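You operate a simulated robot arm through the tools that you are given. There is no shell and no other tool.

You are at the controls of a simulated two-armed robot. One attempt, no reset.

## Task
Give the blue caster two shots of grease and put it back.
Fine: Lock it in the grease stand first and pump none into the empty stand. Leave the knob open after. Set down upright: what you pick out.

It is judged by the outcome, as a careful person would: the job done as asked, and still so three seconds after it is handed in. It fails if anything else is knocked over, pushed out of place, dropped, spilled or broken.

## Robot
Two 7-joint arms with fingered hands on one trunk that stands fixed in place. Base frame: the origin is at the foot of the trunk, x ahead of it, y to its left, z up; the work surface is at about z = 0.78. Units: m, rad, N and s.
The left shoulder is at [0.07, 0.166, 1.093], the right one opposite. With the tool pointing down near the work surface each hand reaches from about 0.46 to 0.96 m from the base axis, measured 20 degrees to its own side. Payload 4.1 kg a hand.
The TCP of each hand is the grasp point between the finger pads, 0.032 m short of the fingertips. In the tool frame z runs along the fingers and y along their closing line. The gripper opens to 0.108 m; its body begins 0.038 m behind the TCP. The gripper is a hand of 4 fingers: y runs from the thumb to the fingers, the wrist lies at [-0.016, -0.108, -0.186] in the tool frame, and closing takes about 1.5 s.
Orientation is told as [roll, pitch, yaw] about the base's x, y, z axes, in that order, counted from this pose: with the fingers straight down and the wrist toward the robot, the tool's x, y and z point along [0, 1, 0], [1, 0, 0] and [0, 0, -1] of the base frame.

## Interface
- The arms move only by the tool apply_moves. It takes "left_deltas", "right_deltas" or both (then of equal length, played together; a hand with none holds still); each is a list of rows, each a list of 2 entries, a list of its own where there are three numbers: the turn, a rotation vector about the tool's x, y, z in rad, then the shift along the tool's x, y, z in m. In form: [[[wx, wy, wz], [x, y, z]], ...]. A call has 1 to 20 rows; each row is the pose to reach, as a shift and turn from the pose commanded when the call began, along the tool's axes at that moment. "left_claw" and "right_claw" are, for a hand that has rows, the opening in per cent of the stroke, from 0 (shut) to 100 (fully open), set as the call begins (left out, the last holds). Rows are played at 5 a second. More than 0.05 m and 0.15 rad between two rows, or a gripper value outside its range, and nothing of the call is played. Where a pose cannot be reached the arm comes as near as it can. A force on the tool above 90 N (or 10 N above the force at the start of the call, whichever is more), or a blocked arm, ends the call early, and 0.2 s more pass. The fingers move at their own pace (about 0.045 m/s each) and stop on an object; they squeeze with about 24 N. The grip force told is the motor's: it shows also when the fingers shut on nothing. Time passes only in rows, and 0.2 s behind the last, so rows that repeat a pose let the fingers close. The reply holds the time, the measured pose of the TCP, the force on the tool along the base axes, the opening and the grip force, in the units named above and with some noise, with the torque about the TCP (base axes, N m) and any sound that the robot's microphone picked up.
- Cameras (640 x 400 px; columns grow to the right, rows downward): "scene" is now at [0.1398, -0.0265, 1.3407]; the picture's right is [-0.29, -0.96, 0.00], its down [-0.36, 0.11, -0.92] and it looks along [0.88, -0.27, -0.38] (base axes); focal length 297 px, centre (320, 200). "left" rides on the left gripper at [-0.064, -0.093, -0.132] in its tool frame; the picture's right is [-0.80, -0.28, 0.53], its down [0.55, -0.71, 0.45] and it looks along [0.25, 0.65, 0.72] (tool axes); focal length 247 px, centre (320, 200). "right" rides on the right gripper at [0.064, -0.093, -0.132] in its tool frame; the picture's right is [-0.80, 0.28, -0.53], its down [-0.55, -0.71, 0.45] and it looks along [-0.25, 0.65, 0.72] (tool axes); focal length 247 px, centre (320, 200). There is no depth. A picture from a camera that has moved, and an enlarged one, comes with that camera's place and axes in the base frame and with its lens.
- camera(camera): a new picture of that camera. It takes no simulated time.
- lift_body(by): slides the trunk up (or, below 0, down) by that many m; the arms and the scene camera ride with it, the base frame stays. It gives what a move gives, with no picture.
- finger_targets(index, middle, ring, thumb_bend, hand): sets how far each is bent, from 0 (flat) to 1 (curled in); at 0.3 the hand is open as for a grip, at 0.7 the pads meet at the TCP. One left out holds its place. A second passes; each finger stops where it meets its share of the squeeze, and holds until it gets a number again. A gripper value or a shape takes the hand back. It gives what a move gives, with no picture; readings hold the bend of each and the force on the fingers (four entries, about 0 where the hand has none), thumb and palm.
- grasp_type(shape, hand): the hand has 4 fingers and takes this shape, open, in about a second: jaw (thumb against the fingers, like two jaws); tri (thumb and two fingers); tip (a fingertip pinch); poke (one finger out to press); point (the index stretched); flat (the hand flat); cup (the hand cupped); fist (a fist). The gripper value then closes the fingers along that shape, each until it touches; the sizes above hold for jaw. It gives what a move gives, with no picture.
- turn_head(pan, tilt): turns the head with the scene camera to pan (to the left, within 1.501 rad either way) and tilt (down, from -0.506 to 1.204), counted from straight ahead of the robot. It gives what a move gives.
- close_up(camera, box): a new picture of the part [left, top, right, bottom] of that camera's present view, enlarged. It takes no simulated time.
- finish_job(): hands the job in; it is judged then, once.

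Nothing tells you positions but the pictures and the camera data. Unless the task says otherwise, let go and move clear before handing in.

The tools are called as name(argument=value, ...) on one line, values as JSON. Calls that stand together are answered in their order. apply_moves: Moves the arms, as the interface text tells. Its arguments: {"type":"object","properties":{"left_deltas":{"type":"array","items":{"type":"array"}},"left_claw":{"type":"number"},"right_deltas":{"type":"array","items":{"type":"array"}},"right_claw":{"type":"number"}},"required":[]} The other tools are called the same way: lift_body (by) moves the trunk up or down; grasp_type (shape, hand) gives the hand a shape; finger_targets (index, middle, ring, thumb_bend, hand) moves the fingers one by one; turn_head (pan, tilt) turns the head that bears the scene camera; camera (camera) takes a picture; close_up (camera, box) takes an enlarged picture of a part of a camera's view; finish_job () hands the job in.

At the start:

```text
time_s: 0.0
left_ee_pos: [0.6322, 0.2012, 1.1659]
left_orientation: [0.0, 0.0, 0.001]
left_wrist_force: [-0.4, 0.4, -0.4]
left_ft_torque: [-0.02, -0.03, 0.0]
left_finger_gap: 0.1076
left_finger_force: 0.1
left_shape: jaw
left_bend: [0.3, 0.3, 0.3, 0.3]
left_finger forces: [0.0, 0.1, 0.1, 0.1, 0.0, 0.0]
right_ee_pos: [0.4371, -0.3033, 1.2072]
right_orientation: [0.0, 0.002, -0.001]
right_wrist_force: [0.0, 0.9, 0.6]
right_ft_torque: [0.0, -0.02, 0.01]
right_finger_gap: 0.1077
right_finger_force: 0.1
right_shape: jaw
right_bend: [0.3, 0.3, 0.3, 0.3]
right_finger forces: [0.0, 0.0, 0.1, 0.0, 0.0, 0.1]
trunk travel left (down, up): [-0.6, 0.34]
head pan, tilt (commanded): [-0.3, 0.391]
```

scene: 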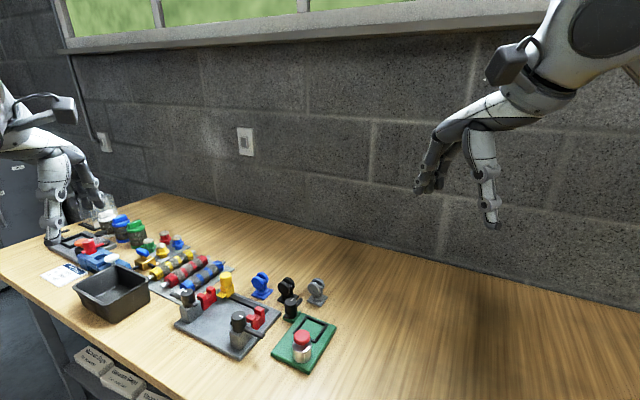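
right: 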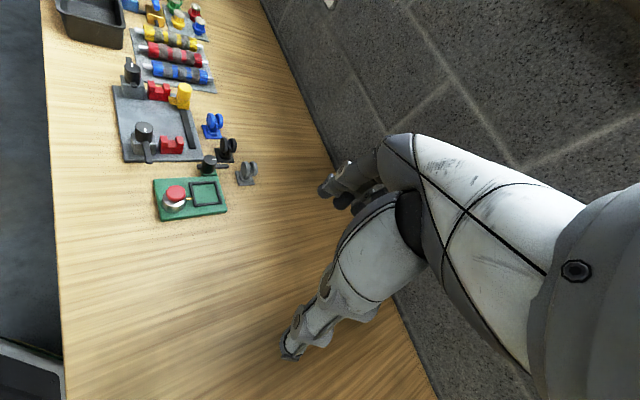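
left: 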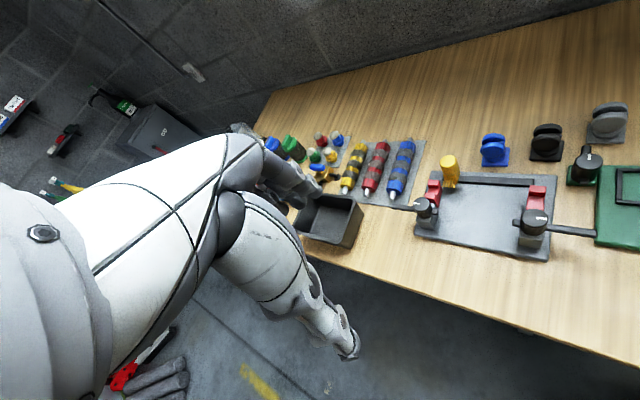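

I see a workbench with a grey fixture carrying knobs and red blocks, a green pump board with a red button, and blue, black and grey casters behind it. I'll look closer before moving anything.

close_up(camera="scene", box=[160, 250, 360, 375])

close_up(camera="left", box=[400, 90, 640, 270])

close_up(camera="right", box=[90, 40, 290, 230])

close_up(camera="scene", box=[20, 180, 240, 320])

```text
3.20 times, centred on (260, 312) of scene
camera zoom: at [0.1398, -0.0265, 1.3407], right [-0.29, -0.96, 0.0], down [-0.36, 0.11, -0.92], along [0.88, -0.27, -0.38], focal length 952 px, centre (512, -160)
```

zoom: 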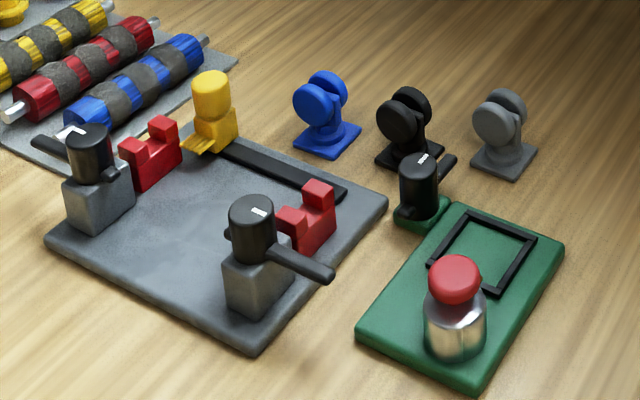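

```text
2.22 times, centred on (520, 180) of left
camera zoom: at [0.5387, 0.1369, 1.2973], right [-0.28, -0.8, -0.53], down [-0.71, 0.55, -0.45], along [0.65, 0.25, -0.72], focal length 549 px, centre (-124, 244)
```

zoom: 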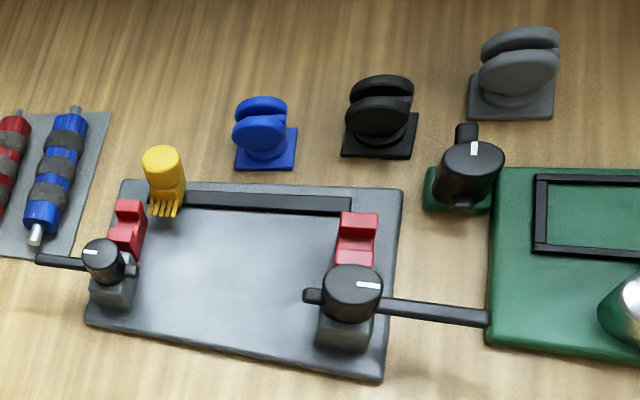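

```text
2.11 times, centred on (190, 135) of right
camera zoom: at [0.3447, -0.2397, 1.3367], right [0.28, -0.8, 0.53], down [-0.71, -0.55, -0.45], along [0.65, -0.25, -0.72], focal length 520 px, centre (594, 337)
```

zoom: 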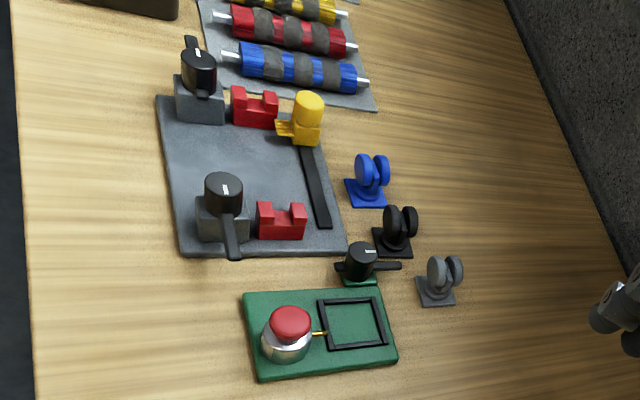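

```text
2.86 times, centred on (130, 250) of scene
camera zoom: at [0.1398, -0.0265, 1.3407], right [-0.29, -0.96, 0.0], down [-0.36, 0.11, -0.92], along [0.88, -0.27, -0.38], focal length 850 px, centre (863, 57)
```

zoom: 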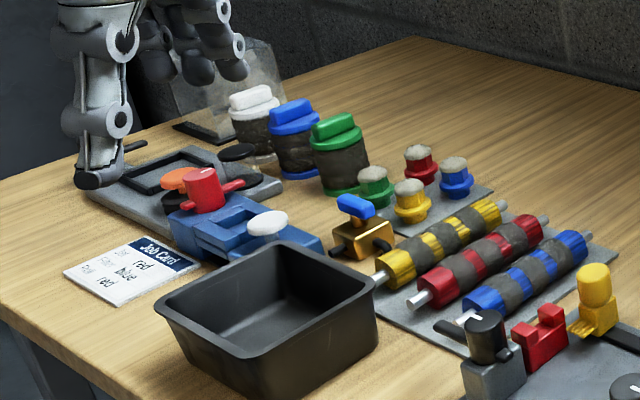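

The green board with the black frame, red plunger and black lever knob looks like the grease stand, and the blue caster stands near (0.826, -0.07). I'm zooming in further on the stand and on the caster.

close_up(camera="scene", box=[265, 290, 345, 375])

close_up(camera="scene", box=[240, 265, 340, 328])

close_up(camera="right", box=[140, 140, 240, 225])

close_up(camera="left", box=[540, 130, 640, 260])

close_up(camera="right", box=[190, 100, 270, 190])

```text
4.71 times, centred on (305, 332) of scene
camera zoom: at [0.1398, -0.0265, 1.3407], right [-0.29, -0.96, 0.0], down [-0.36, 0.11, -0.92], along [0.88, -0.27, -0.38], focal length 1400 px, centre (391, -424)
```

zoom: 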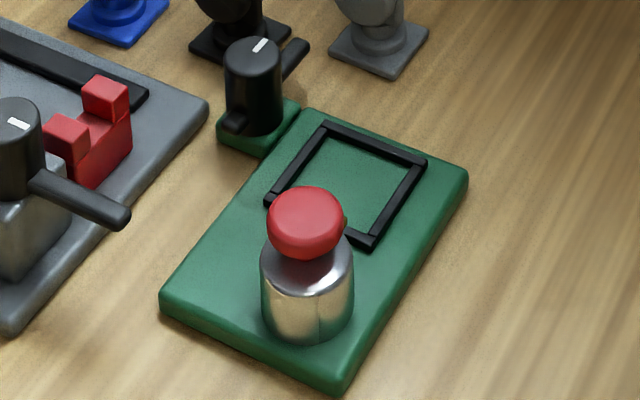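

```text
6.35 times, centred on (290, 296) of scene
camera zoom: at [0.1398, -0.0265, 1.3407], right [-0.29, -0.96, 0.0], down [-0.36, 0.11, -0.92], along [0.88, -0.27, -0.38], focal length 1888 px, centre (510, -413)
```

zoom: 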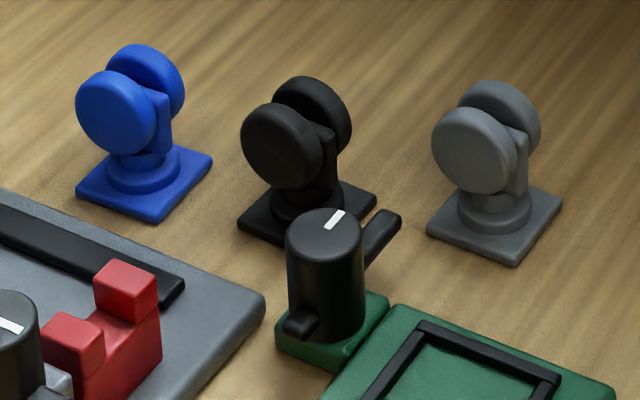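

```text
4.71 times, centred on (190, 182) of right
camera zoom: at [0.3447, -0.2397, 1.3367], right [0.28, -0.8, 0.53], down [-0.71, -0.55, -0.45], along [0.65, -0.25, -0.72], focal length 1162 px, centre (932, 282)
```

zoom: 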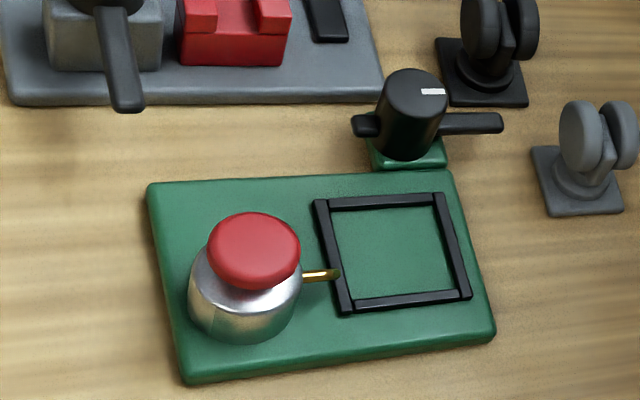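

```text
3.08 times, centred on (590, 195) of left
camera zoom: at [0.5387, 0.1369, 1.2973], right [-0.28, -0.8, -0.53], down [-0.71, 0.55, -0.45], along [0.65, 0.25, -0.72], focal length 760 px, centre (-511, 215)
```

zoom: 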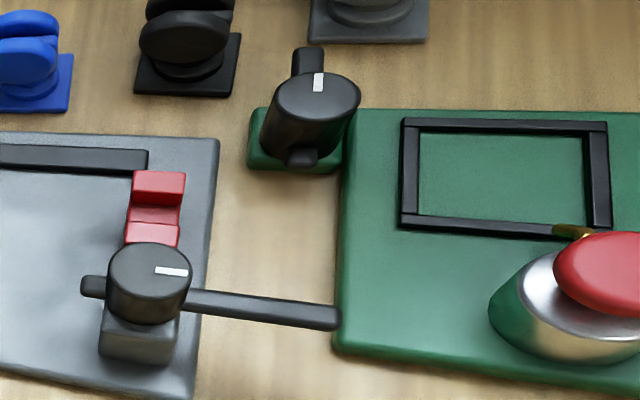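

```text
4.44 times, centred on (230, 145) of right
camera zoom: at [0.3447, -0.2397, 1.3367], right [0.28, -0.8, 0.53], down [-0.71, -0.55, -0.45], along [0.65, -0.25, -0.72], focal length 1098 px, centre (720, 444)
```

zoom: 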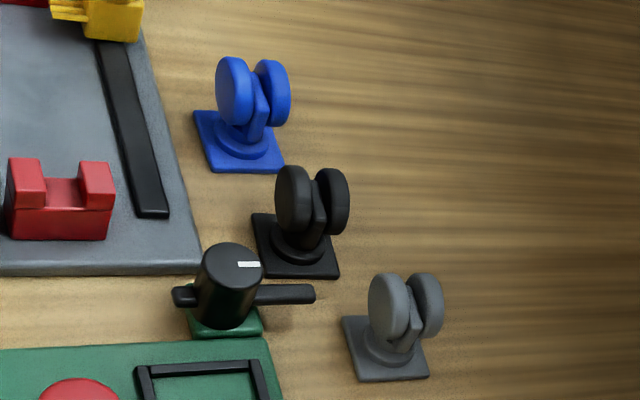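

The stand sits at about 45° to the base axes: the nest centre is near (0.652, -0.162), the lock knob near (0.711, -0.130) and the pump button near (0.589, -0.126, 0.85). I'm turning the head so these are centred for more exact measurements.

turn_head(pan=-0.2, tilt=0.7)

camera(camera="scene")

close_up(camera="scene", box=[270, 170, 360, 226])

close_up(camera="scene", box=[280, 180, 380, 260])

```text
time_s: 0.8
left_ee_pos: [0.6315, 0.2015, 1.1655]
left_orientation: [0.0, 0.0, 0.003]
left_wrist_force: [0.4, -1.6, -0.5]
left_ft_torque: [0.03, 0.0, -0.05]
left_finger_gap: 0.1078
left_finger_force: 0.1
left_shape: jaw
left_bend: [0.3, 0.3, 0.3, 0.3]
left_finger forces: [0.0, 0.1, 0.0, 0.1, 0.0, 0.0]
right_ee_pos: [0.4381, -0.3032, 1.2056]
right_orientation: [0.001, 0.0, -0.001]
right_wrist_force: [-0.3, -0.3, -0.5]
right_ft_torque: [0.0, -0.03, -0.02]
right_finger_gap: 0.1076
right_finger_force: 0.1
right_shape: jaw
right_bend: [0.3, 0.3, 0.3, 0.3]
right_finger forces: [0.0, 0.0, 0.1, 0.0, 0.0, 0.0]
trunk travel left (down, up): [-0.6, 0.34]
head pan, tilt (commanded): [-0.201, 0.7]
```

```text
taken
camera scene: at [0.1345, -0.0162, 1.3132], right [-0.2, -0.98, 0.0], down [-0.63, 0.13, -0.77], along [0.75, -0.15, -0.64], focal length 297 px, centre (320, 200)
```

scene: 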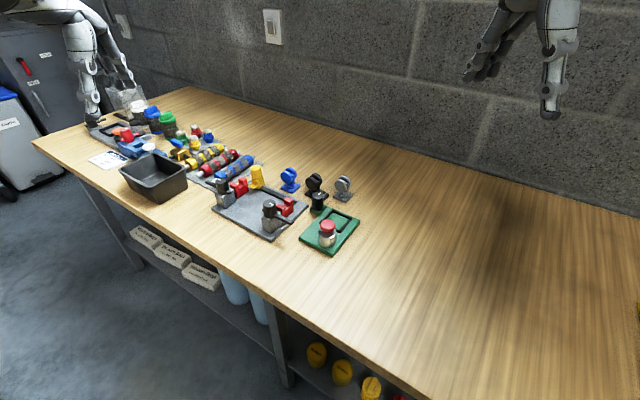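

```text
7.11 times, centred on (315, 198) of scene
camera zoom: at [0.1345, -0.0162, 1.3132], right [-0.2, -0.98, 0.0], down [-0.63, 0.13, -0.77], along [0.75, -0.15, -0.64], focal length 2115 px, centre (356, 214)
```

zoom: 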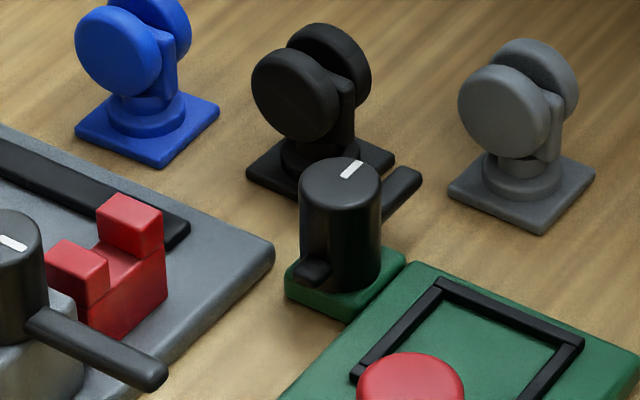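

```text
5.00 times, centred on (330, 220) of scene
camera zoom: at [0.1345, -0.0162, 1.3132], right [-0.2, -0.98, 0.0], down [-0.63, 0.13, -0.77], along [0.75, -0.15, -0.64], focal length 1487 px, centre (270, 100)
```

zoom: 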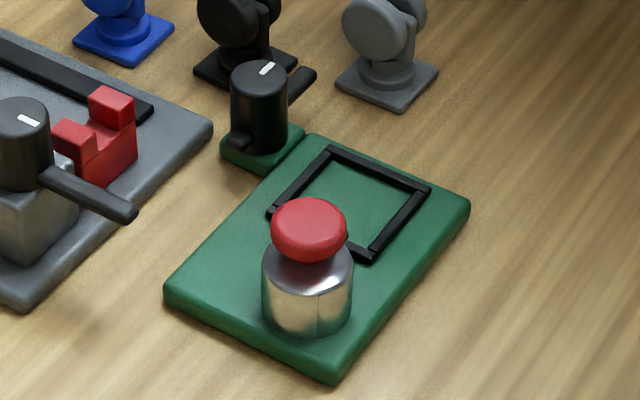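

The nest centre comes out at (0.651, -0.162) with its sides at 45°, and the blue caster at about (0.824, -0.070), also turned about 45°. I'll move the right hand, yawed 45°, to a hover high above the blue caster so its camera can see it.

apply_moves(right_deltas=[[[0, 0, -0.0654], [0.0194, 0.0322, 0.0173]], [[0, 0, -0.1309], [0.0388, 0.0643, 0.0345]], [[0, 0, -0.1963], [0.0583, 0.0965, 0.0518]], [[0, 0, -0.2618], [0.0777, 0.1287, 0.069]], [[0, 0, -0.3272], [0.0971, 0.1608, 0.0863]], [[0, 0, -0.3927], [0.1165, 0.193, 0.1035]], [[0, 0, -0.4581], [0.1359, 0.2252, 0.1208]], [[0, 0, -0.5236], [0.1553, 0.2573, 0.138]], [[0, 0, -0.589], [0.1748, 0.2895, 0.1553]], [[0, 0, -0.6545], [0.1942, 0.3217, 0.1725]], [[0, 0, -0.7199], [0.2136, 0.3538, 0.1898]], [[0, 0, -0.7854], [0.233, 0.386, 0.207]], [[0, 0, -0.7854], [0.233, 0.386, 0.207]]], right_claw=100)

camera(camera="right")

camera(camera="scene")

camera(camera="left")

```text
time_s: 3.6
left_ee_pos: [0.6328, 0.2022, 1.1644]
left_orientation: [-0.001, 0.002, 0.001]
left_wrist_force: [0.5, -0.4, -0.4]
left_ft_torque: [0.02, -0.01, 0.0]
left_finger_gap: 0.1075
left_finger_force: 0.1
left_shape: jaw
left_bend: [0.3, 0.3, 0.3, 0.3]
left_finger forces: [0.0, 0.1, 0.0, 0.0, 0.1, 0.0]
right_ee_pos: [0.7086, -0.139, 1.0202]
right_orientation: [-0.008, -0.005, 0.606]
right_wrist_force: [0.5, -0.2, 0.0]
right_ft_torque: [-0.04, 0.03, 0.0]
right_finger_gap: 0.1082
right_finger_force: 0.1
right_shape: jaw
right_bend: [0.3, 0.3, 0.3, 0.3]
right_finger forces: [0.0, 0.1, 0.0, 0.0, 0.0, 0.0]
right hand out of reach, approached as far as the arm can: row 9, 10, 11, 12, 13
trunk travel left (down, up): [-0.6, 0.34]
head pan, tilt (commanded): [-0.201, 0.7]
```

```text
taken
camera right: at [0.5925, -0.138, 1.1493], right [0.68, -0.49, 0.54], down [-0.26, -0.85, -0.45], along [0.68, 0.16, -0.71], focal length 247 px, centre (320, 200)
```

right: 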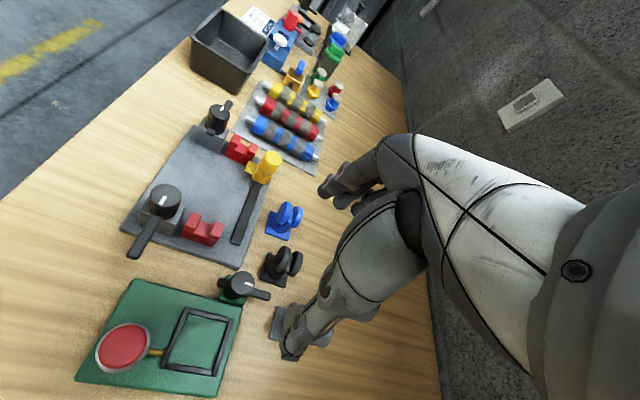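

```text
taken
camera scene: at [0.1353, -0.0155, 1.313], right [-0.2, -0.98, 0.0], down [-0.63, 0.13, -0.76], along [0.75, -0.15, -0.64], focal length 297 px, centre (320, 200)
```

scene: 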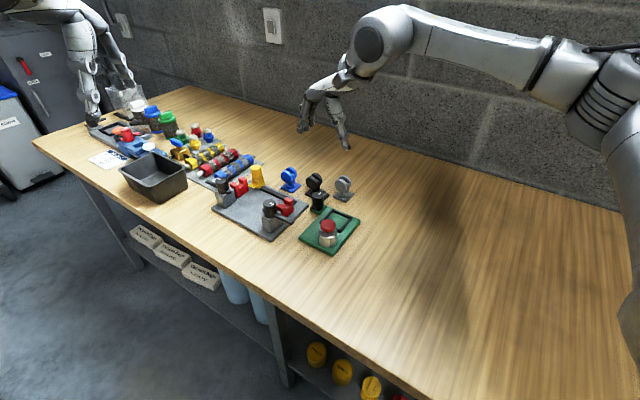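

```text
taken
camera left: at [0.5396, 0.1375, 1.2968], right [-0.28, -0.8, -0.53], down [-0.71, 0.55, -0.45], along [0.65, 0.25, -0.72], focal length 247 px, centre (320, 200)
```

left: 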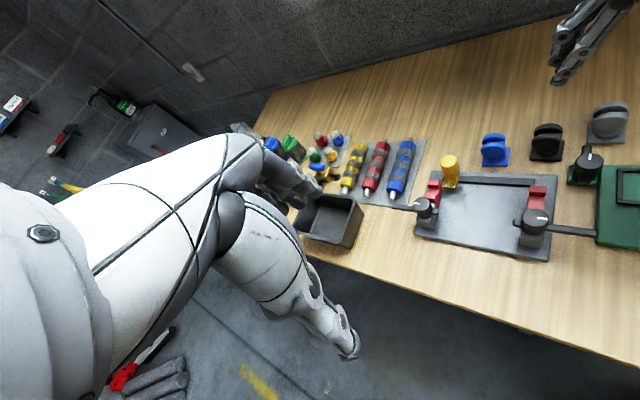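

The arm ran into a limit at this height, probably the wrist bending too far with the forearm level. I'll check what pose is commanded now, and then drop lower, where the arm should reach better.

apply_moves(right_deltas=[[[0, 0, 0], [0, 0, 0]]])

```text
time_s: 4.0
left_ee_pos: [0.6317, 0.2015, 1.1666]
left_orientation: [-0.002, 0.0, 0.002]
left_wrist_force: [-1.0, 0.2, -0.6]
left_ft_torque: [0.0, 0.04, -0.01]
left_finger_gap: 0.1076
left_finger_force: 0.1
left_shape: jaw
left_bend: [0.3, 0.3, 0.3, 0.3]
left_finger forces: [0.0, 0.0, 0.1, 0.0, 0.0, 0.1]
right_ee_pos: [0.7056, -0.1383, 1.0209]
right_orientation: [-0.007, -0.006, 0.606]
right_wrist_force: [-0.1, 0.7, -0.8]
right_ft_torque: [0.01, 0.02, 0.02]
right_finger_gap: 0.108
right_finger_force: 0.1
right_shape: jaw
right_bend: [0.3, 0.3, 0.3, 0.3]
right_finger forces: [0.0, 0.1, 0.1, 0.0, 0.0, 0.0]
trunk travel left (down, up): [-0.6, 0.34]
head pan, tilt (commanded): [-0.201, 0.7]
```

apply_moves(right_deltas=[[[0, 0, 0], [0, 0, 0.04]], [[0, 0, 0], [0, 0, 0.08]], [[0, 0, -0.045], [-0.003, 0.034, 0.08]], [[0, 0, -0.09], [-0.0056, 0.068, 0.08]], [[0, 0, -0.135], [-0.0084, 0.102, 0.08]], [[0, 0, -0.18], [-0.0113, 0.1357, 0.08]], [[0, 0, -0.18], [-0.0113, 0.1357, 0.08]]])

camera(camera="right")

camera(camera="scene")

```text
time_s: 5.6
left_ee_pos: [0.6328, 0.2018, 1.1655]
left_orientation: [0.002, 0.001, 0.002]
left_wrist_force: [-0.4, -0.4, -0.7]
left_ft_torque: [-0.04, -0.01, 0.02]
left_finger_gap: 0.1079
left_finger_force: 0.0
left_shape: jaw
left_bend: [0.3, 0.3, 0.3, 0.3]
left_finger forces: [0.0, 0.0, 0.0, 0.1, 0.1, 0.0]
right_ee_pos: [0.7086, -0.1376, 0.9397]
right_orientation: [-0.006, -0.007, 0.605]
right_wrist_force: [-0.1, 0.2, -0.6]
right_ft_torque: [0.03, 0.0, -0.02]
right_finger_gap: 0.1077
right_finger_force: 0.1
right_shape: jaw
right_bend: [0.3, 0.3, 0.3, 0.3]
right_finger forces: [0.0, 0.0, 0.0, 0.1, 0.1, 0.0]
right hand out of reach, approached as far as the arm can: row 3, 4, 5, 6, 7
trunk travel left (down, up): [-0.6, 0.34]
head pan, tilt (commanded): [-0.201, 0.7]
```

```text
taken
camera right: at [0.5943, -0.1372, 1.0685], right [0.68, -0.49, 0.54], down [-0.26, -0.85, -0.45], along [0.68, 0.16, -0.71], focal length 247 px, centre (320, 200)
```

right: 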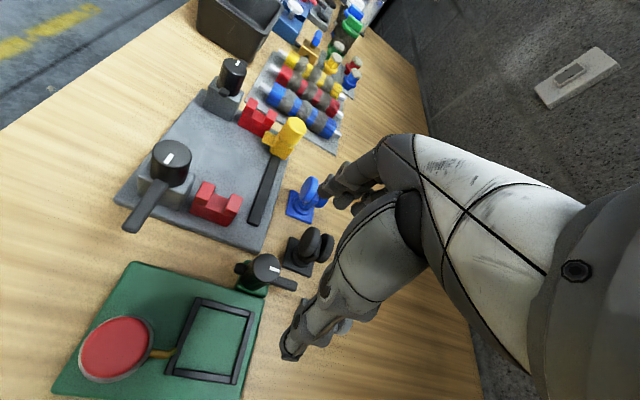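

```text
taken
camera scene: at [0.1346, -0.0161, 1.3131], right [-0.2, -0.98, 0.0], down [-0.63, 0.13, -0.76], along [0.75, -0.15, -0.64], focal length 297 px, centre (320, 200)
```

scene: 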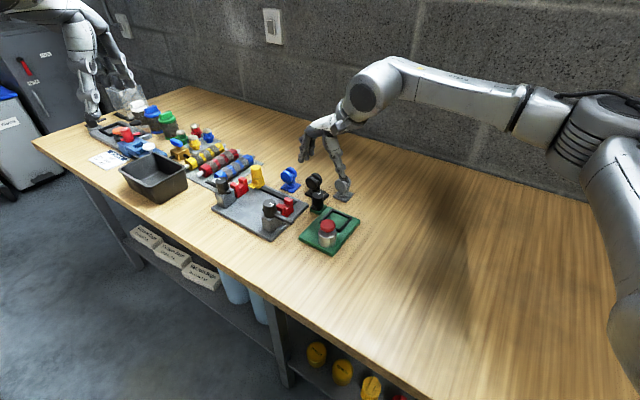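

The right wrist can't turn past about 35° here, so the left arm suits this 45° grip better, with its thumb and fingers on the flat wheel faces. I'll pull the right hand back out of the way and send the left hand in over the blue caster.

apply_moves(right_deltas=[[[0, 0, 0], [0, 0, -0.04]], [[0, 0, 0], [0, 0, -0.08]], [[0, 0, 0.0756], [-0.0035, -0.0417, -0.09]], [[0, 0, 0.1512], [-0.0069, -0.0834, -0.1]], [[0, 0, 0.2269], [-0.0104, -0.1251, -0.11]], [[0, 0, 0.3025], [-0.0138, -0.1668, -0.12]], [[0, 0, 0.3781], [-0.0173, -0.2084, -0.13]], [[0, 0, 0.4537], [-0.0207, -0.2501, -0.14]], [[0, 0, 0.5294], [-0.0242, -0.2918, -0.15]], [[0, 0, 0.605], [-0.0276, -0.3335, -0.16]]])

```text
time_s: 7.8
left_ee_pos: [0.629, 0.202, 1.1664]
left_orientation: [-0.002, -0.002, 0.002]
left_wrist_force: [-0.1, 0.1, 0.4]
left_ft_torque: [0.0, -0.05, 0.01]
left_finger_gap: 0.1077
left_finger_force: 0.1
left_shape: jaw
left_bend: [0.3, 0.3, 0.3, 0.3]
left_finger forces: [0.0, 0.0, 0.1, 0.1, 0.1, 0.0]
right_ee_pos: [0.4446, -0.3492, 1.1039]
right_orientation: [-0.003, -0.013, 0.0]
right_wrist_force: [-1.0, 0.1, -0.4]
right_ft_torque: [0.0, -0.02, 0.02]
right_finger_gap: 0.1075
right_finger_force: 0.0
right_shape: jaw
right_bend: [0.3, 0.3, 0.3, 0.3]
right_finger forces: [0.1, 0.0, 0.0, 0.0, 0.0, 0.1]
trunk travel left (down, up): [-0.6, 0.34]
head pan, tilt (commanded): [-0.201, 0.7]
```

apply_moves(left_deltas=[[[0, 0, 0.0654], [-0.0226, 0.016, 0.018]], [[0, 0, 0.1309], [-0.0453, 0.032, 0.0359]], [[0, 0, 0.1963], [-0.0679, 0.048, 0.0539]], [[0, 0, 0.2618], [-0.0905, 0.064, 0.0718]], [[0, 0, 0.3272], [-0.1131, 0.08, 0.0898]], [[0, 0, 0.3927], [-0.1358, 0.096, 0.1078]], [[0, 0, 0.4581], [-0.1584, 0.112, 0.1257]], [[0, 0, 0.5236], [-0.181, 0.128, 0.1437]], [[0, 0, 0.589], [-0.2036, 0.144, 0.1616]], [[0, 0, 0.6545], [-0.2263, 0.16, 0.1796]], [[0, 0, 0.7199], [-0.2489, 0.176, 0.1975]], [[0, 0, 0.7854], [-0.2715, 0.192, 0.2155]], [[0, 0, 0.7854], [-0.2715, 0.192, 0.2155]]], left_claw=100)

camera(camera="left")

camera(camera="scene")

```text
time_s: 10.6
left_ee_pos: [0.822, -0.0686, 0.9493]
left_orientation: [-0.003, 0.0, -0.783]
left_wrist_force: [-0.4, 0.8, 0.3]
left_ft_torque: [0.01, -0.04, 0.01]
left_finger_gap: 0.1077
left_finger_force: 0.0
left_shape: jaw
left_bend: [0.3, 0.3, 0.3, 0.3]
left_finger forces: [0.0, 0.0, 0.0, 0.0, 0.0, 0.1]
right_ee_pos: [0.4469, -0.3497, 1.1032]
right_orientation: [-0.003, -0.011, 0.0]
right_wrist_force: [-0.4, 0.2, 0.6]
right_ft_torque: [0.0, 0.0, -0.01]
right_finger_gap: 0.1079
right_finger_force: 0.2
right_shape: jaw
right_bend: [0.3, 0.3, 0.3, 0.3]
right_finger forces: [0.0, 0.0, 0.1, 0.0, 0.0, 0.0]
trunk travel left (down, up): [-0.6, 0.34]
head pan, tilt (commanded): [-0.201, 0.7]
```

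```text
taken
camera left: at [0.7098, -0.0489, 1.0816], right [-0.76, -0.37, -0.53], down [-0.11, 0.89, -0.45], along [0.64, -0.28, -0.72], focal length 247 px, centre (320, 200)
```

left: 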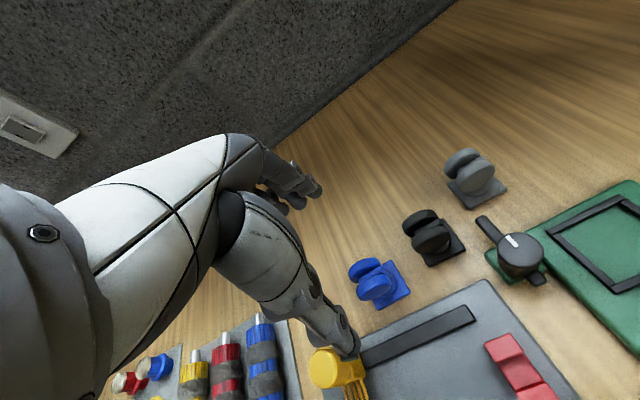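

```text
taken
camera scene: at [0.1342, -0.0152, 1.3132], right [-0.2, -0.98, 0.0], down [-0.63, 0.13, -0.77], along [0.75, -0.15, -0.64], focal length 297 px, centre (320, 200)
```

scene: 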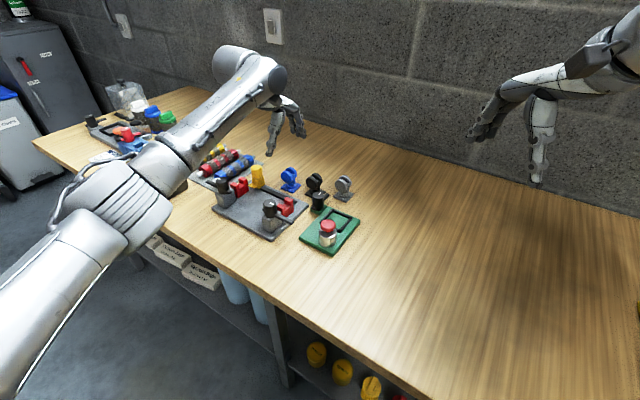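

The left hand reached the hover pose above the blue caster at the full -45° yaw. Now I'll measure the caster closely from the hand camera.

close_up(camera="left", box=[330, 240, 430, 320])

close_up(camera="left", box=[380, 130, 540, 290])

close_up(camera="scene", box=[260, 90, 350, 220])

close_up(camera="scene", box=[275, 160, 305, 200])

```text
5.00 times, centred on (380, 280) of left
camera zoom: at [0.7098, -0.0489, 1.0816], right [-0.76, -0.37, -0.53], down [-0.11, 0.89, -0.45], along [0.64, -0.28, -0.72], focal length 1235 px, centre (20, -200)
```

zoom: 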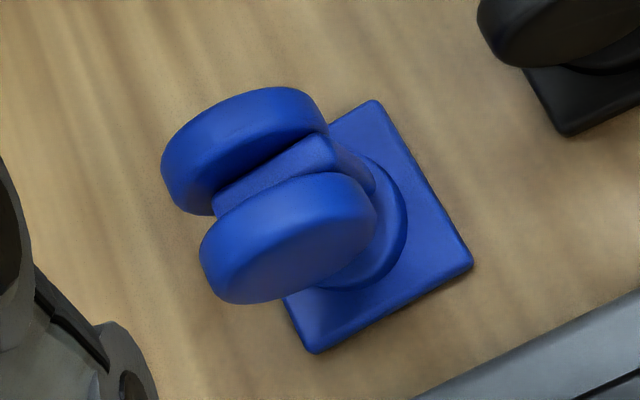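

```text
2.50 times, centred on (460, 210) of left
camera zoom: at [0.7098, -0.0489, 1.0816], right [-0.76, -0.37, -0.53], down [-0.11, 0.89, -0.45], along [0.64, -0.28, -0.72], focal length 617 px, centre (-30, 175)
```

zoom: 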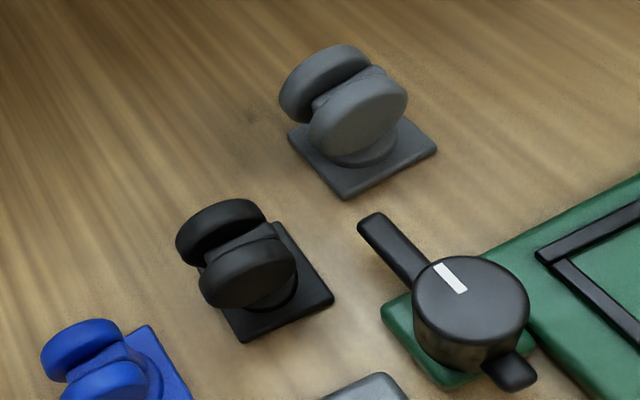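

```text
3.08 times, centred on (305, 155) of scene
camera zoom: at [0.1342, -0.0152, 1.3132], right [-0.2, -0.98, 0.0], down [-0.63, 0.13, -0.77], along [0.75, -0.15, -0.64], focal length 915 px, centre (366, 338)
```

zoom: 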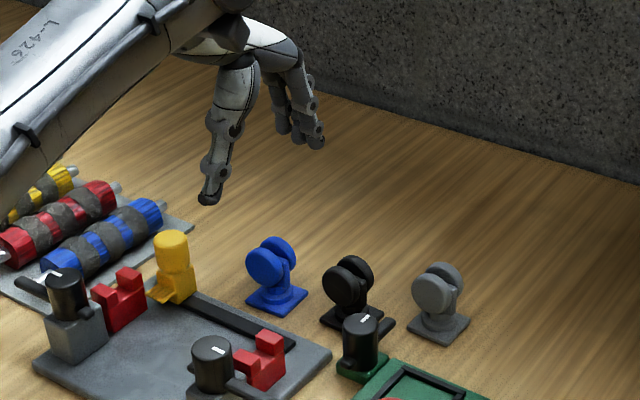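

```text
10.00 times, centred on (290, 180) of scene
camera zoom: at [0.1342, -0.0152, 1.3132], right [-0.2, -0.98, 0.0], down [-0.63, 0.13, -0.77], along [0.75, -0.15, -0.64], focal length 2974 px, centre (620, 400)
```

zoom: 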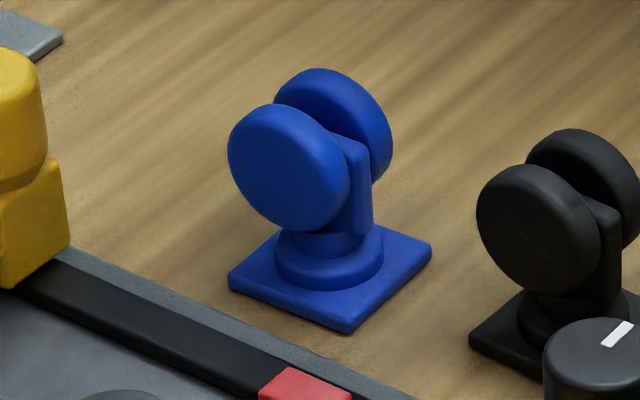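

The caster's plate centre is about (0.825, -0.071), its wheel centre about (0.8285, -0.0675, 0.825), and its wheels span roughly 34 mm. I'll part-close the left hand in the air to see exactly where the thumb and finger pads come together.

apply_moves(left_deltas=[[[0, 0, 0], [0, 0, 0]], [[0, 0, 0], [0, 0, 0]], [[0, 0, 0], [0, 0, 0]], [[0, 0, 0], [0, 0, 0]], [[0, 0, 0], [0, 0, 0]], [[0, 0, 0], [0, 0, 0]], [[0, 0, 0], [0, 0, 0]]], left_claw=32)

camera(camera="left")

close_up(camera="scene", box=[240, 90, 330, 200])

close_up(camera="right", box=[60, 0, 380, 200])

```text
time_s: 12.2
left_ee_pos: [0.822, -0.0693, 0.95]
left_orientation: [0.0, -0.001, -0.784]
left_wrist_force: [-0.1, 0.4, -0.2]
left_ft_torque: [-0.01, 0.0, 0.0]
left_finger_gap: 0.0351
left_finger_force: 0.0
left_shape: jaw
left_bend: [0.74, 0.53, 0.51, 0.74]
left_finger forces: [0.0, 0.0, 0.0, 0.0, 0.0, 0.1]
right_ee_pos: [0.4479, -0.3498, 1.1028]
right_orientation: [-0.002, -0.011, 0.0]
right_wrist_force: [-0.1, 0.6, 0.4]
right_ft_torque: [0.04, 0.0, 0.0]
right_finger_gap: 0.1078
right_finger_force: 0.1
right_shape: jaw
right_bend: [0.3, 0.3, 0.3, 0.3]
right_finger forces: [0.1, 0.0, 0.0, 0.1, 0.0, 0.0]
trunk travel left (down, up): [-0.6, 0.34]
head pan, tilt (commanded): [-0.201, 0.7]
```

```text
taken
camera left: at [0.7099, -0.0498, 1.0817], right [-0.76, -0.37, -0.53], down [-0.11, 0.89, -0.45], along [0.64, -0.28, -0.72], focal length 247 px, centre (320, 200)
```

left: 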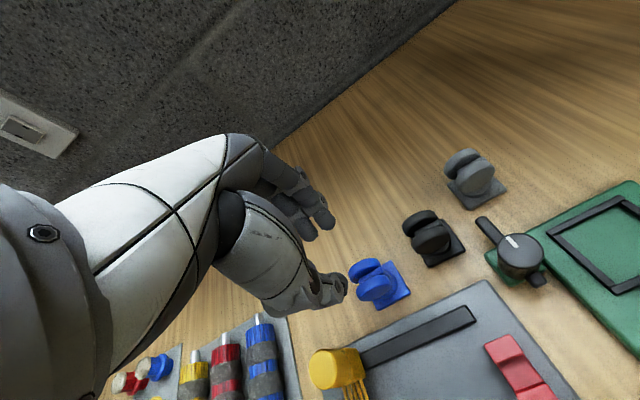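

```text
3.64 times, centred on (285, 145) of scene
camera zoom: at [0.1345, -0.0162, 1.3131], right [-0.2, -0.98, 0.0], down [-0.63, 0.13, -0.76], along [0.75, -0.15, -0.64], focal length 1082 px, centre (447, 400)
```

zoom: 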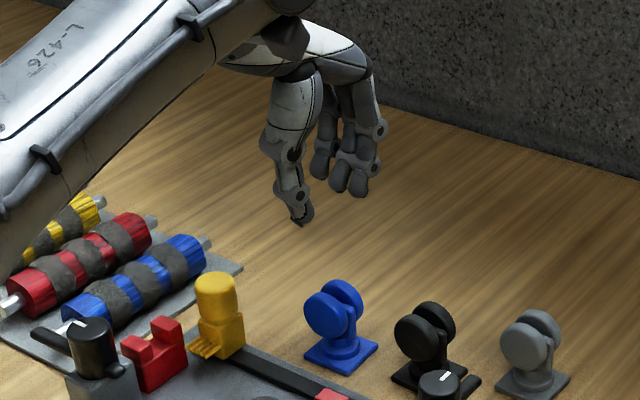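

```text
2.00 times, centred on (220, 100) of right
camera zoom: at [0.3532, -0.2857, 1.231], right [0.28, -0.8, 0.54], down [-0.7, -0.55, -0.45], along [0.66, -0.25, -0.71], focal length 494 px, centre (520, 400)
```

zoom: 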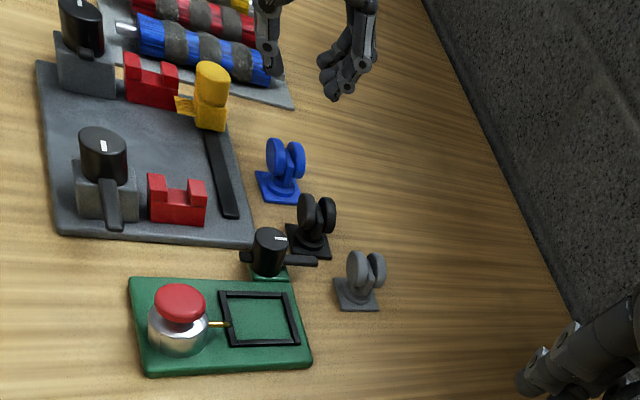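

With a 35 mm gap the thumb and fingers oppose each other at the TCP, so the TCP goes on the wheel centre. I'll open to about 62% and come down to just above the wheels to check alignment.

apply_moves(left_deltas=[[[0, 0, -0.012], [0.003, 0.0017, 0]], [[0, 0, -0.024], [0.0059, 0.0033, 0]], [[0, 0, -0.024], [0.0059, 0.0033, 0]], [[0, 0, -0.024], [0.0059, 0.0033, 0.02]], [[0, 0, -0.024], [0.0059, 0.0033, 0.04]], [[0, 0, -0.024], [0.0059, 0.0033, 0.06]], [[0, 0, -0.024], [0.0059, 0.0033, 0.06]]], left_claw=62)

close_up(camera="left", box=[220, 140, 460, 340])

close_up(camera="scene", box=[260, 130, 330, 210])

close_up(camera="right", box=[160, 0, 280, 120])

```text
time_s: 13.8
left_ee_pos: [0.831, -0.0699, 0.8916]
left_orientation: [0.002, -0.001, -0.76]
left_wrist_force: [0.5, 0.7, 0.0]
left_ft_torque: [0.06, -0.03, 0.02]
left_finger_gap: 0.0666
left_finger_force: 0.1
left_shape: jaw
left_bend: [0.28, 0.4, 0.38, 0.66]
left_finger forces: [0.0, 0.0, 0.0, 0.0, 0.0, 0.0]
right_ee_pos: [0.4475, -0.3507, 1.1014]
right_orientation: [-0.002, -0.009, -0.001]
right_wrist_force: [-1.0, 0.0, 0.4]
right_ft_torque: [-0.02, 0.0, 0.0]
right_finger_gap: 0.1078
right_finger_force: 0.0
right_shape: jaw
right_bend: [0.3, 0.3, 0.3, 0.3]
right_finger forces: [0.0, 0.0, 0.0, 0.0, 0.1, 0.0]
trunk travel left (down, up): [-0.6, 0.34]
head pan, tilt (commanded): [-0.201, 0.7]
```

```text
2.00 times, centred on (340, 240) of left
camera zoom: at [0.7189, -0.052, 1.0229], right [-0.75, -0.38, -0.53], down [-0.13, 0.88, -0.45], along [0.64, -0.27, -0.72], focal length 494 px, centre (280, 120)
```

zoom: 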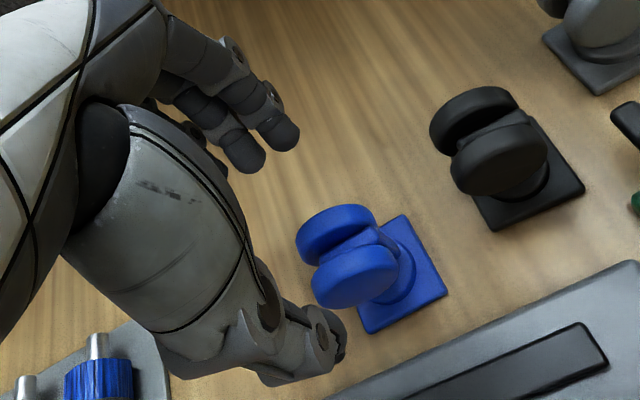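

```text
5.00 times, centred on (295, 170) of scene
camera zoom: at [0.1343, -0.0162, 1.3132], right [-0.2, -0.98, 0.0], down [-0.63, 0.13, -0.76], along [0.75, -0.15, -0.64], focal length 1487 px, centre (445, 350)
```

zoom: 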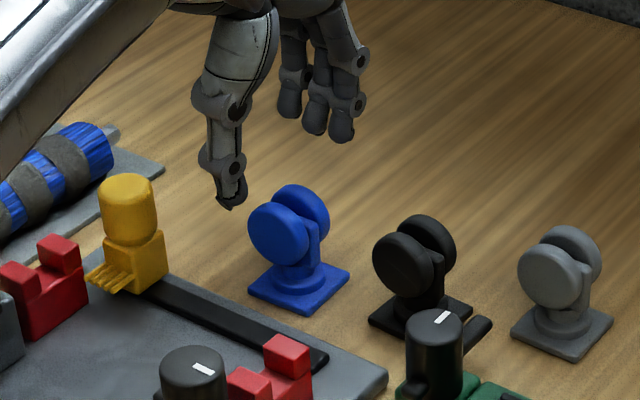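

```text
3.33 times, centred on (220, 60) of right
camera zoom: at [0.353, -0.2856, 1.2311], right [0.28, -0.8, 0.54], down [-0.7, -0.55, -0.45], along [0.66, -0.25, -0.71], focal length 823 px, centre (653, 667)
```

zoom: 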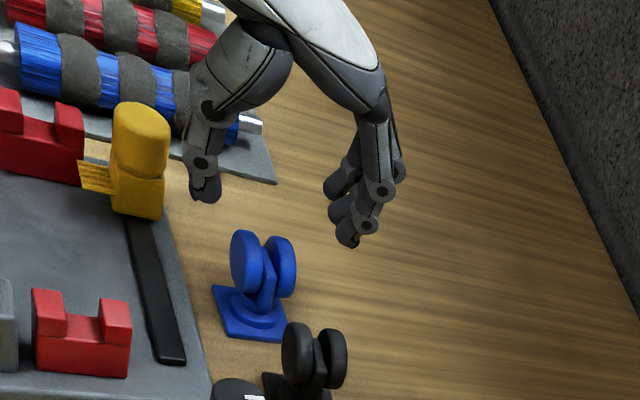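

The hand is centred over the wheels to within about 3 mm along the closing line. I'll make that small correction and come straight down so the fingers straddle the wheels.

apply_moves(left_deltas=[[[0, 0, 0], [-0.0004, -0.0026, 0.01]], [[0, 0, 0], [-0.0004, -0.0026, 0.025]], [[0, 0, 0], [-0.0004, -0.0026, 0.04]], [[0, 0, 0], [-0.0004, -0.0026, 0.053]], [[0, 0, 0], [-0.0004, -0.0026, 0.053]]])

close_up(camera="left", box=[220, 140, 460, 340])

close_up(camera="scene", box=[260, 130, 330, 210])

close_up(camera="right", box=[160, 0, 280, 120])

```text
time_s: 15.0
left_ee_pos: [0.8299, -0.0673, 0.8375]
left_orientation: [0.0, 0.001, -0.759]
left_wrist_force: [0.1, 0.0, 0.6]
left_ft_torque: [0.01, -0.01, -0.03]
left_finger_gap: 0.0665
left_finger_force: 0.0
left_shape: jaw
left_bend: [0.28, 0.4, 0.38, 0.66]
left_finger forces: [0.0, 0.0, 0.0, 0.1, 0.0, 0.1]
right_ee_pos: [0.4474, -0.3507, 1.1015]
right_orientation: [0.0, -0.01, -0.002]
right_wrist_force: [0.4, -0.6, 0.7]
right_ft_torque: [0.02, -0.01, -0.01]
right_finger_gap: 0.1076
right_finger_force: 0.0
right_shape: jaw
right_bend: [0.3, 0.3, 0.3, 0.3]
right_finger forces: [0.1, 0.0, 0.0, 0.1, 0.0, 0.0]
trunk travel left (down, up): [-0.6, 0.34]
head pan, tilt (commanded): [-0.201, 0.7]
```

```text
2.00 times, centred on (340, 240) of left
camera zoom: at [0.7173, -0.0506, 0.9689], right [-0.76, -0.38, -0.53], down [-0.13, 0.88, -0.45], along [0.64, -0.27, -0.72], focal length 494 px, centre (280, 120)
```

zoom: 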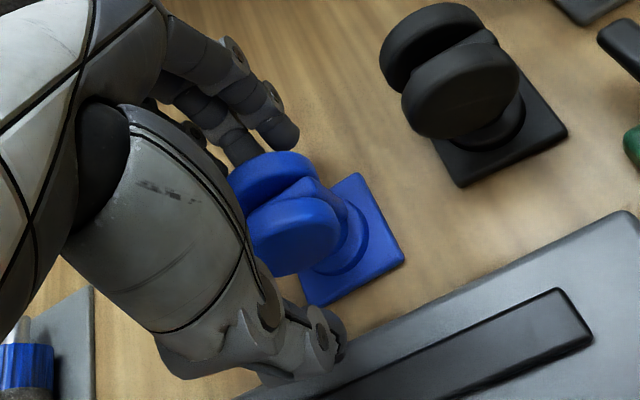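

```text
5.00 times, centred on (295, 170) of scene
camera zoom: at [0.1344, -0.0162, 1.3131], right [-0.2, -0.98, 0.0], down [-0.63, 0.13, -0.76], along [0.75, -0.15, -0.64], focal length 1487 px, centre (445, 350)
```

zoom: 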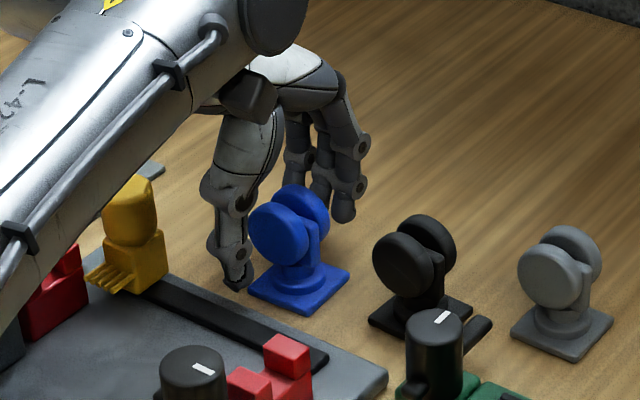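

```text
3.33 times, centred on (220, 60) of right
camera zoom: at [0.3531, -0.2856, 1.2311], right [0.28, -0.8, 0.54], down [-0.7, -0.55, -0.45], along [0.66, -0.25, -0.71], focal length 823 px, centre (653, 667)
```

zoom: 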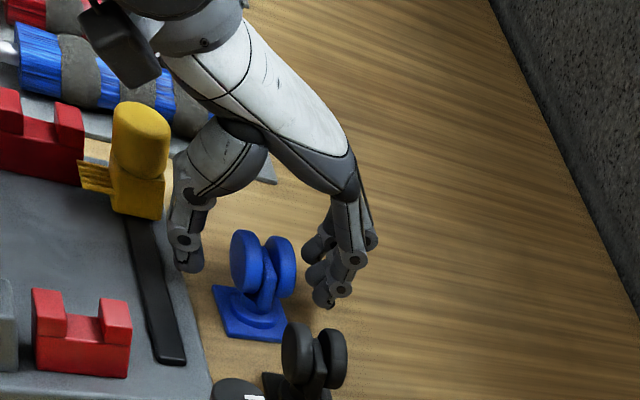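

The thumb and fingers straddle the wheels with clearance and no contact force. I'm closing on the caster now.

apply_moves(left_deltas=[[[0, 0, 0], [0, 0, 0]], [[0, 0, 0], [0, 0, 0]], [[0, 0, 0], [0, 0, 0]], [[0, 0, 0], [0, 0, 0]], [[0, 0, 0], [0, 0, 0]], [[0, 0, 0], [0, 0, 0]], [[0, 0, 0], [0, 0, 0]], [[0, 0, 0], [0, 0, 0]]], left_claw=5)

close_up(camera="left", box=[220, 140, 460, 340])

close_up(camera="scene", box=[260, 130, 330, 210])

close_up(camera="right", box=[160, 0, 280, 120])

```text
time_s: 16.8
left_ee_pos: [0.8301, -0.0661, 0.8379]
left_orientation: [-0.002, 0.0, -0.759]
left_wrist_force: [0.1, 0.9, -0.2]
left_ft_torque: [0.0, 0.0, -0.01]
left_finger_gap: 0.0275
left_finger_force: 23.9
left_shape: jaw
left_bend: [0.74, 0.56, 0.61, 0.75]
left_finger forces: [12.7, 7.5, 0.0, 0.0, 20.4, 0.0]
right_ee_pos: [0.4481, -0.3494, 1.1009]
right_orientation: [-0.002, -0.009, 0.0]
right_wrist_force: [0.2, -0.2, 1.4]
right_ft_torque: [0.0, 0.0, -0.01]
right_finger_gap: 0.1078
right_finger_force: 0.0
right_shape: jaw
right_bend: [0.3, 0.3, 0.3, 0.3]
right_finger forces: [0.1, 0.0, 0.0, 0.0, 0.0, 0.0]
trunk travel left (down, up): [-0.6, 0.34]
head pan, tilt (commanded): [-0.201, 0.7]
```

```text
2.00 times, centred on (340, 240) of left
camera zoom: at [0.7175, -0.0504, 0.9689], right [-0.76, -0.38, -0.53], down [-0.13, 0.88, -0.45], along [0.64, -0.27, -0.72], focal length 494 px, centre (280, 120)
```

zoom: 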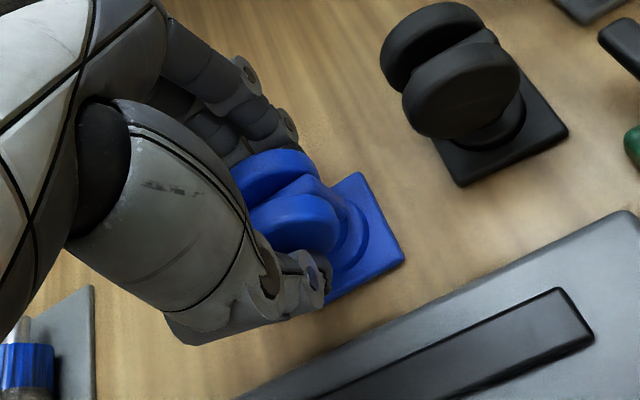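

```text
5.00 times, centred on (295, 170) of scene
camera zoom: at [0.1345, -0.0162, 1.3131], right [-0.2, -0.98, 0.0], down [-0.63, 0.13, -0.76], along [0.75, -0.15, -0.64], focal length 1487 px, centre (445, 350)
```

zoom: 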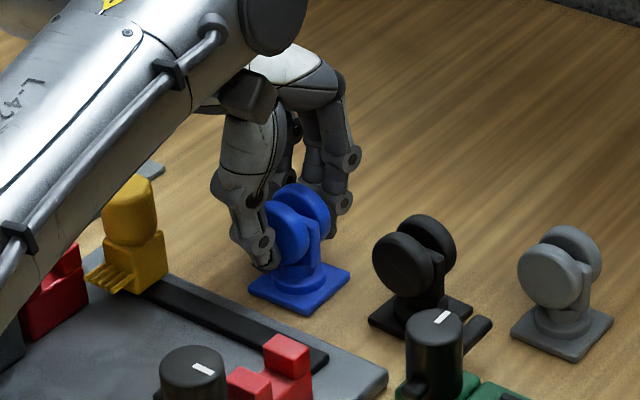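

```text
3.33 times, centred on (220, 60) of right
camera zoom: at [0.3532, -0.2856, 1.231], right [0.28, -0.8, 0.54], down [-0.7, -0.55, -0.45], along [0.66, -0.25, -0.71], focal length 823 px, centre (653, 667)
```

zoom: 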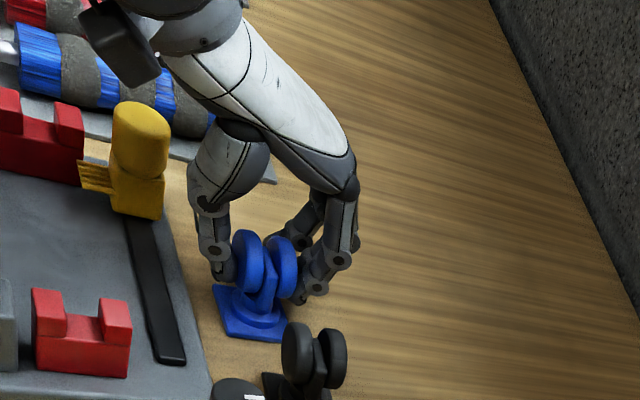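

The grip is firm (thumb about 20 N, index 13 N, middle 7 N) and the caster hasn't shifted. I'll lift it straight up and check that it holds.

apply_moves(left_deltas=[[[0, 0, 0], [0, 0, -0.01]], [[0, 0, 0], [0, 0, -0.03]], [[0, 0, 0], [0, 0, -0.06]], [[0, 0, 0], [0, 0, -0.09]], [[0, 0, 0], [0, 0, -0.12]], [[0, 0, 0], [0, 0, -0.12]]])

camera(camera="left")

close_up(camera="scene", box=[240, 90, 360, 240])

close_up(camera="right", box=[60, 0, 280, 200])

```text
time_s: 18.2
left_ee_pos: [0.8291, -0.0682, 0.9566]
left_orientation: [-0.002, 0.0, -0.758]
left_wrist_force: [-0.6, 0.1, -1.3]
left_ft_torque: [0.01, 0.01, 0.0]
left_finger_gap: 0.0276
left_finger_force: 24.1
left_shape: jaw
left_bend: [0.74, 0.56, 0.61, 0.75]
left_finger forces: [12.8, 7.5, 0.1, 0.0, 20.2, 0.0]
right_ee_pos: [0.4485, -0.3502, 1.1013]
right_orientation: [-0.003, -0.01, 0.0]
right_wrist_force: [0.1, -0.1, -0.3]
right_ft_torque: [-0.03, 0.0, -0.03]
right_finger_gap: 0.1078
right_finger_force: 0.0
right_shape: jaw
right_bend: [0.3, 0.3, 0.3, 0.3]
right_finger forces: [0.0, 0.0, 0.0, 0.1, 0.0, 0.0]
trunk travel left (down, up): [-0.6, 0.34]
head pan, tilt (commanded): [-0.201, 0.7]
```

```text
taken
camera left: at [0.7165, -0.0502, 1.0886], right [-0.76, -0.38, -0.53], down [-0.13, 0.88, -0.45], along [0.64, -0.27, -0.72], focal length 247 px, centre (320, 200)
```

left: 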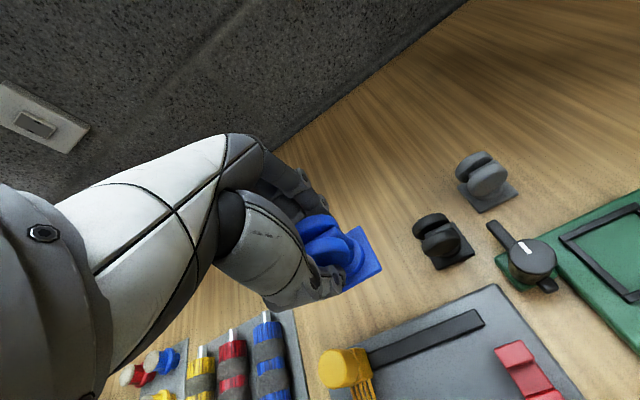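

```text
2.67 times, centred on (300, 165) of scene
camera zoom: at [0.1351, -0.0162, 1.313], right [-0.2, -0.98, 0.0], down [-0.63, 0.13, -0.76], along [0.75, -0.15, -0.64], focal length 793 px, centre (373, 293)
```

zoom: 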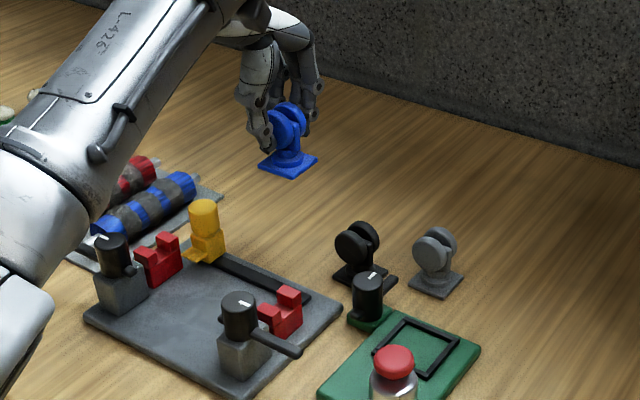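

```text
2.00 times, centred on (170, 100) of right
camera zoom: at [0.3537, -0.2856, 1.2309], right [0.28, -0.8, 0.54], down [-0.7, -0.55, -0.45], along [0.66, -0.25, -0.71], focal length 494 px, centre (620, 400)
```

zoom: 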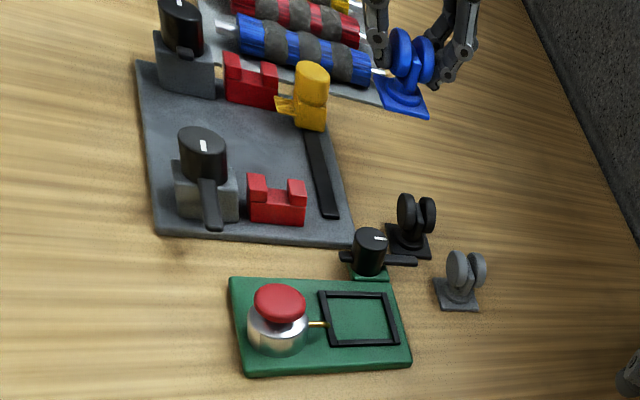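

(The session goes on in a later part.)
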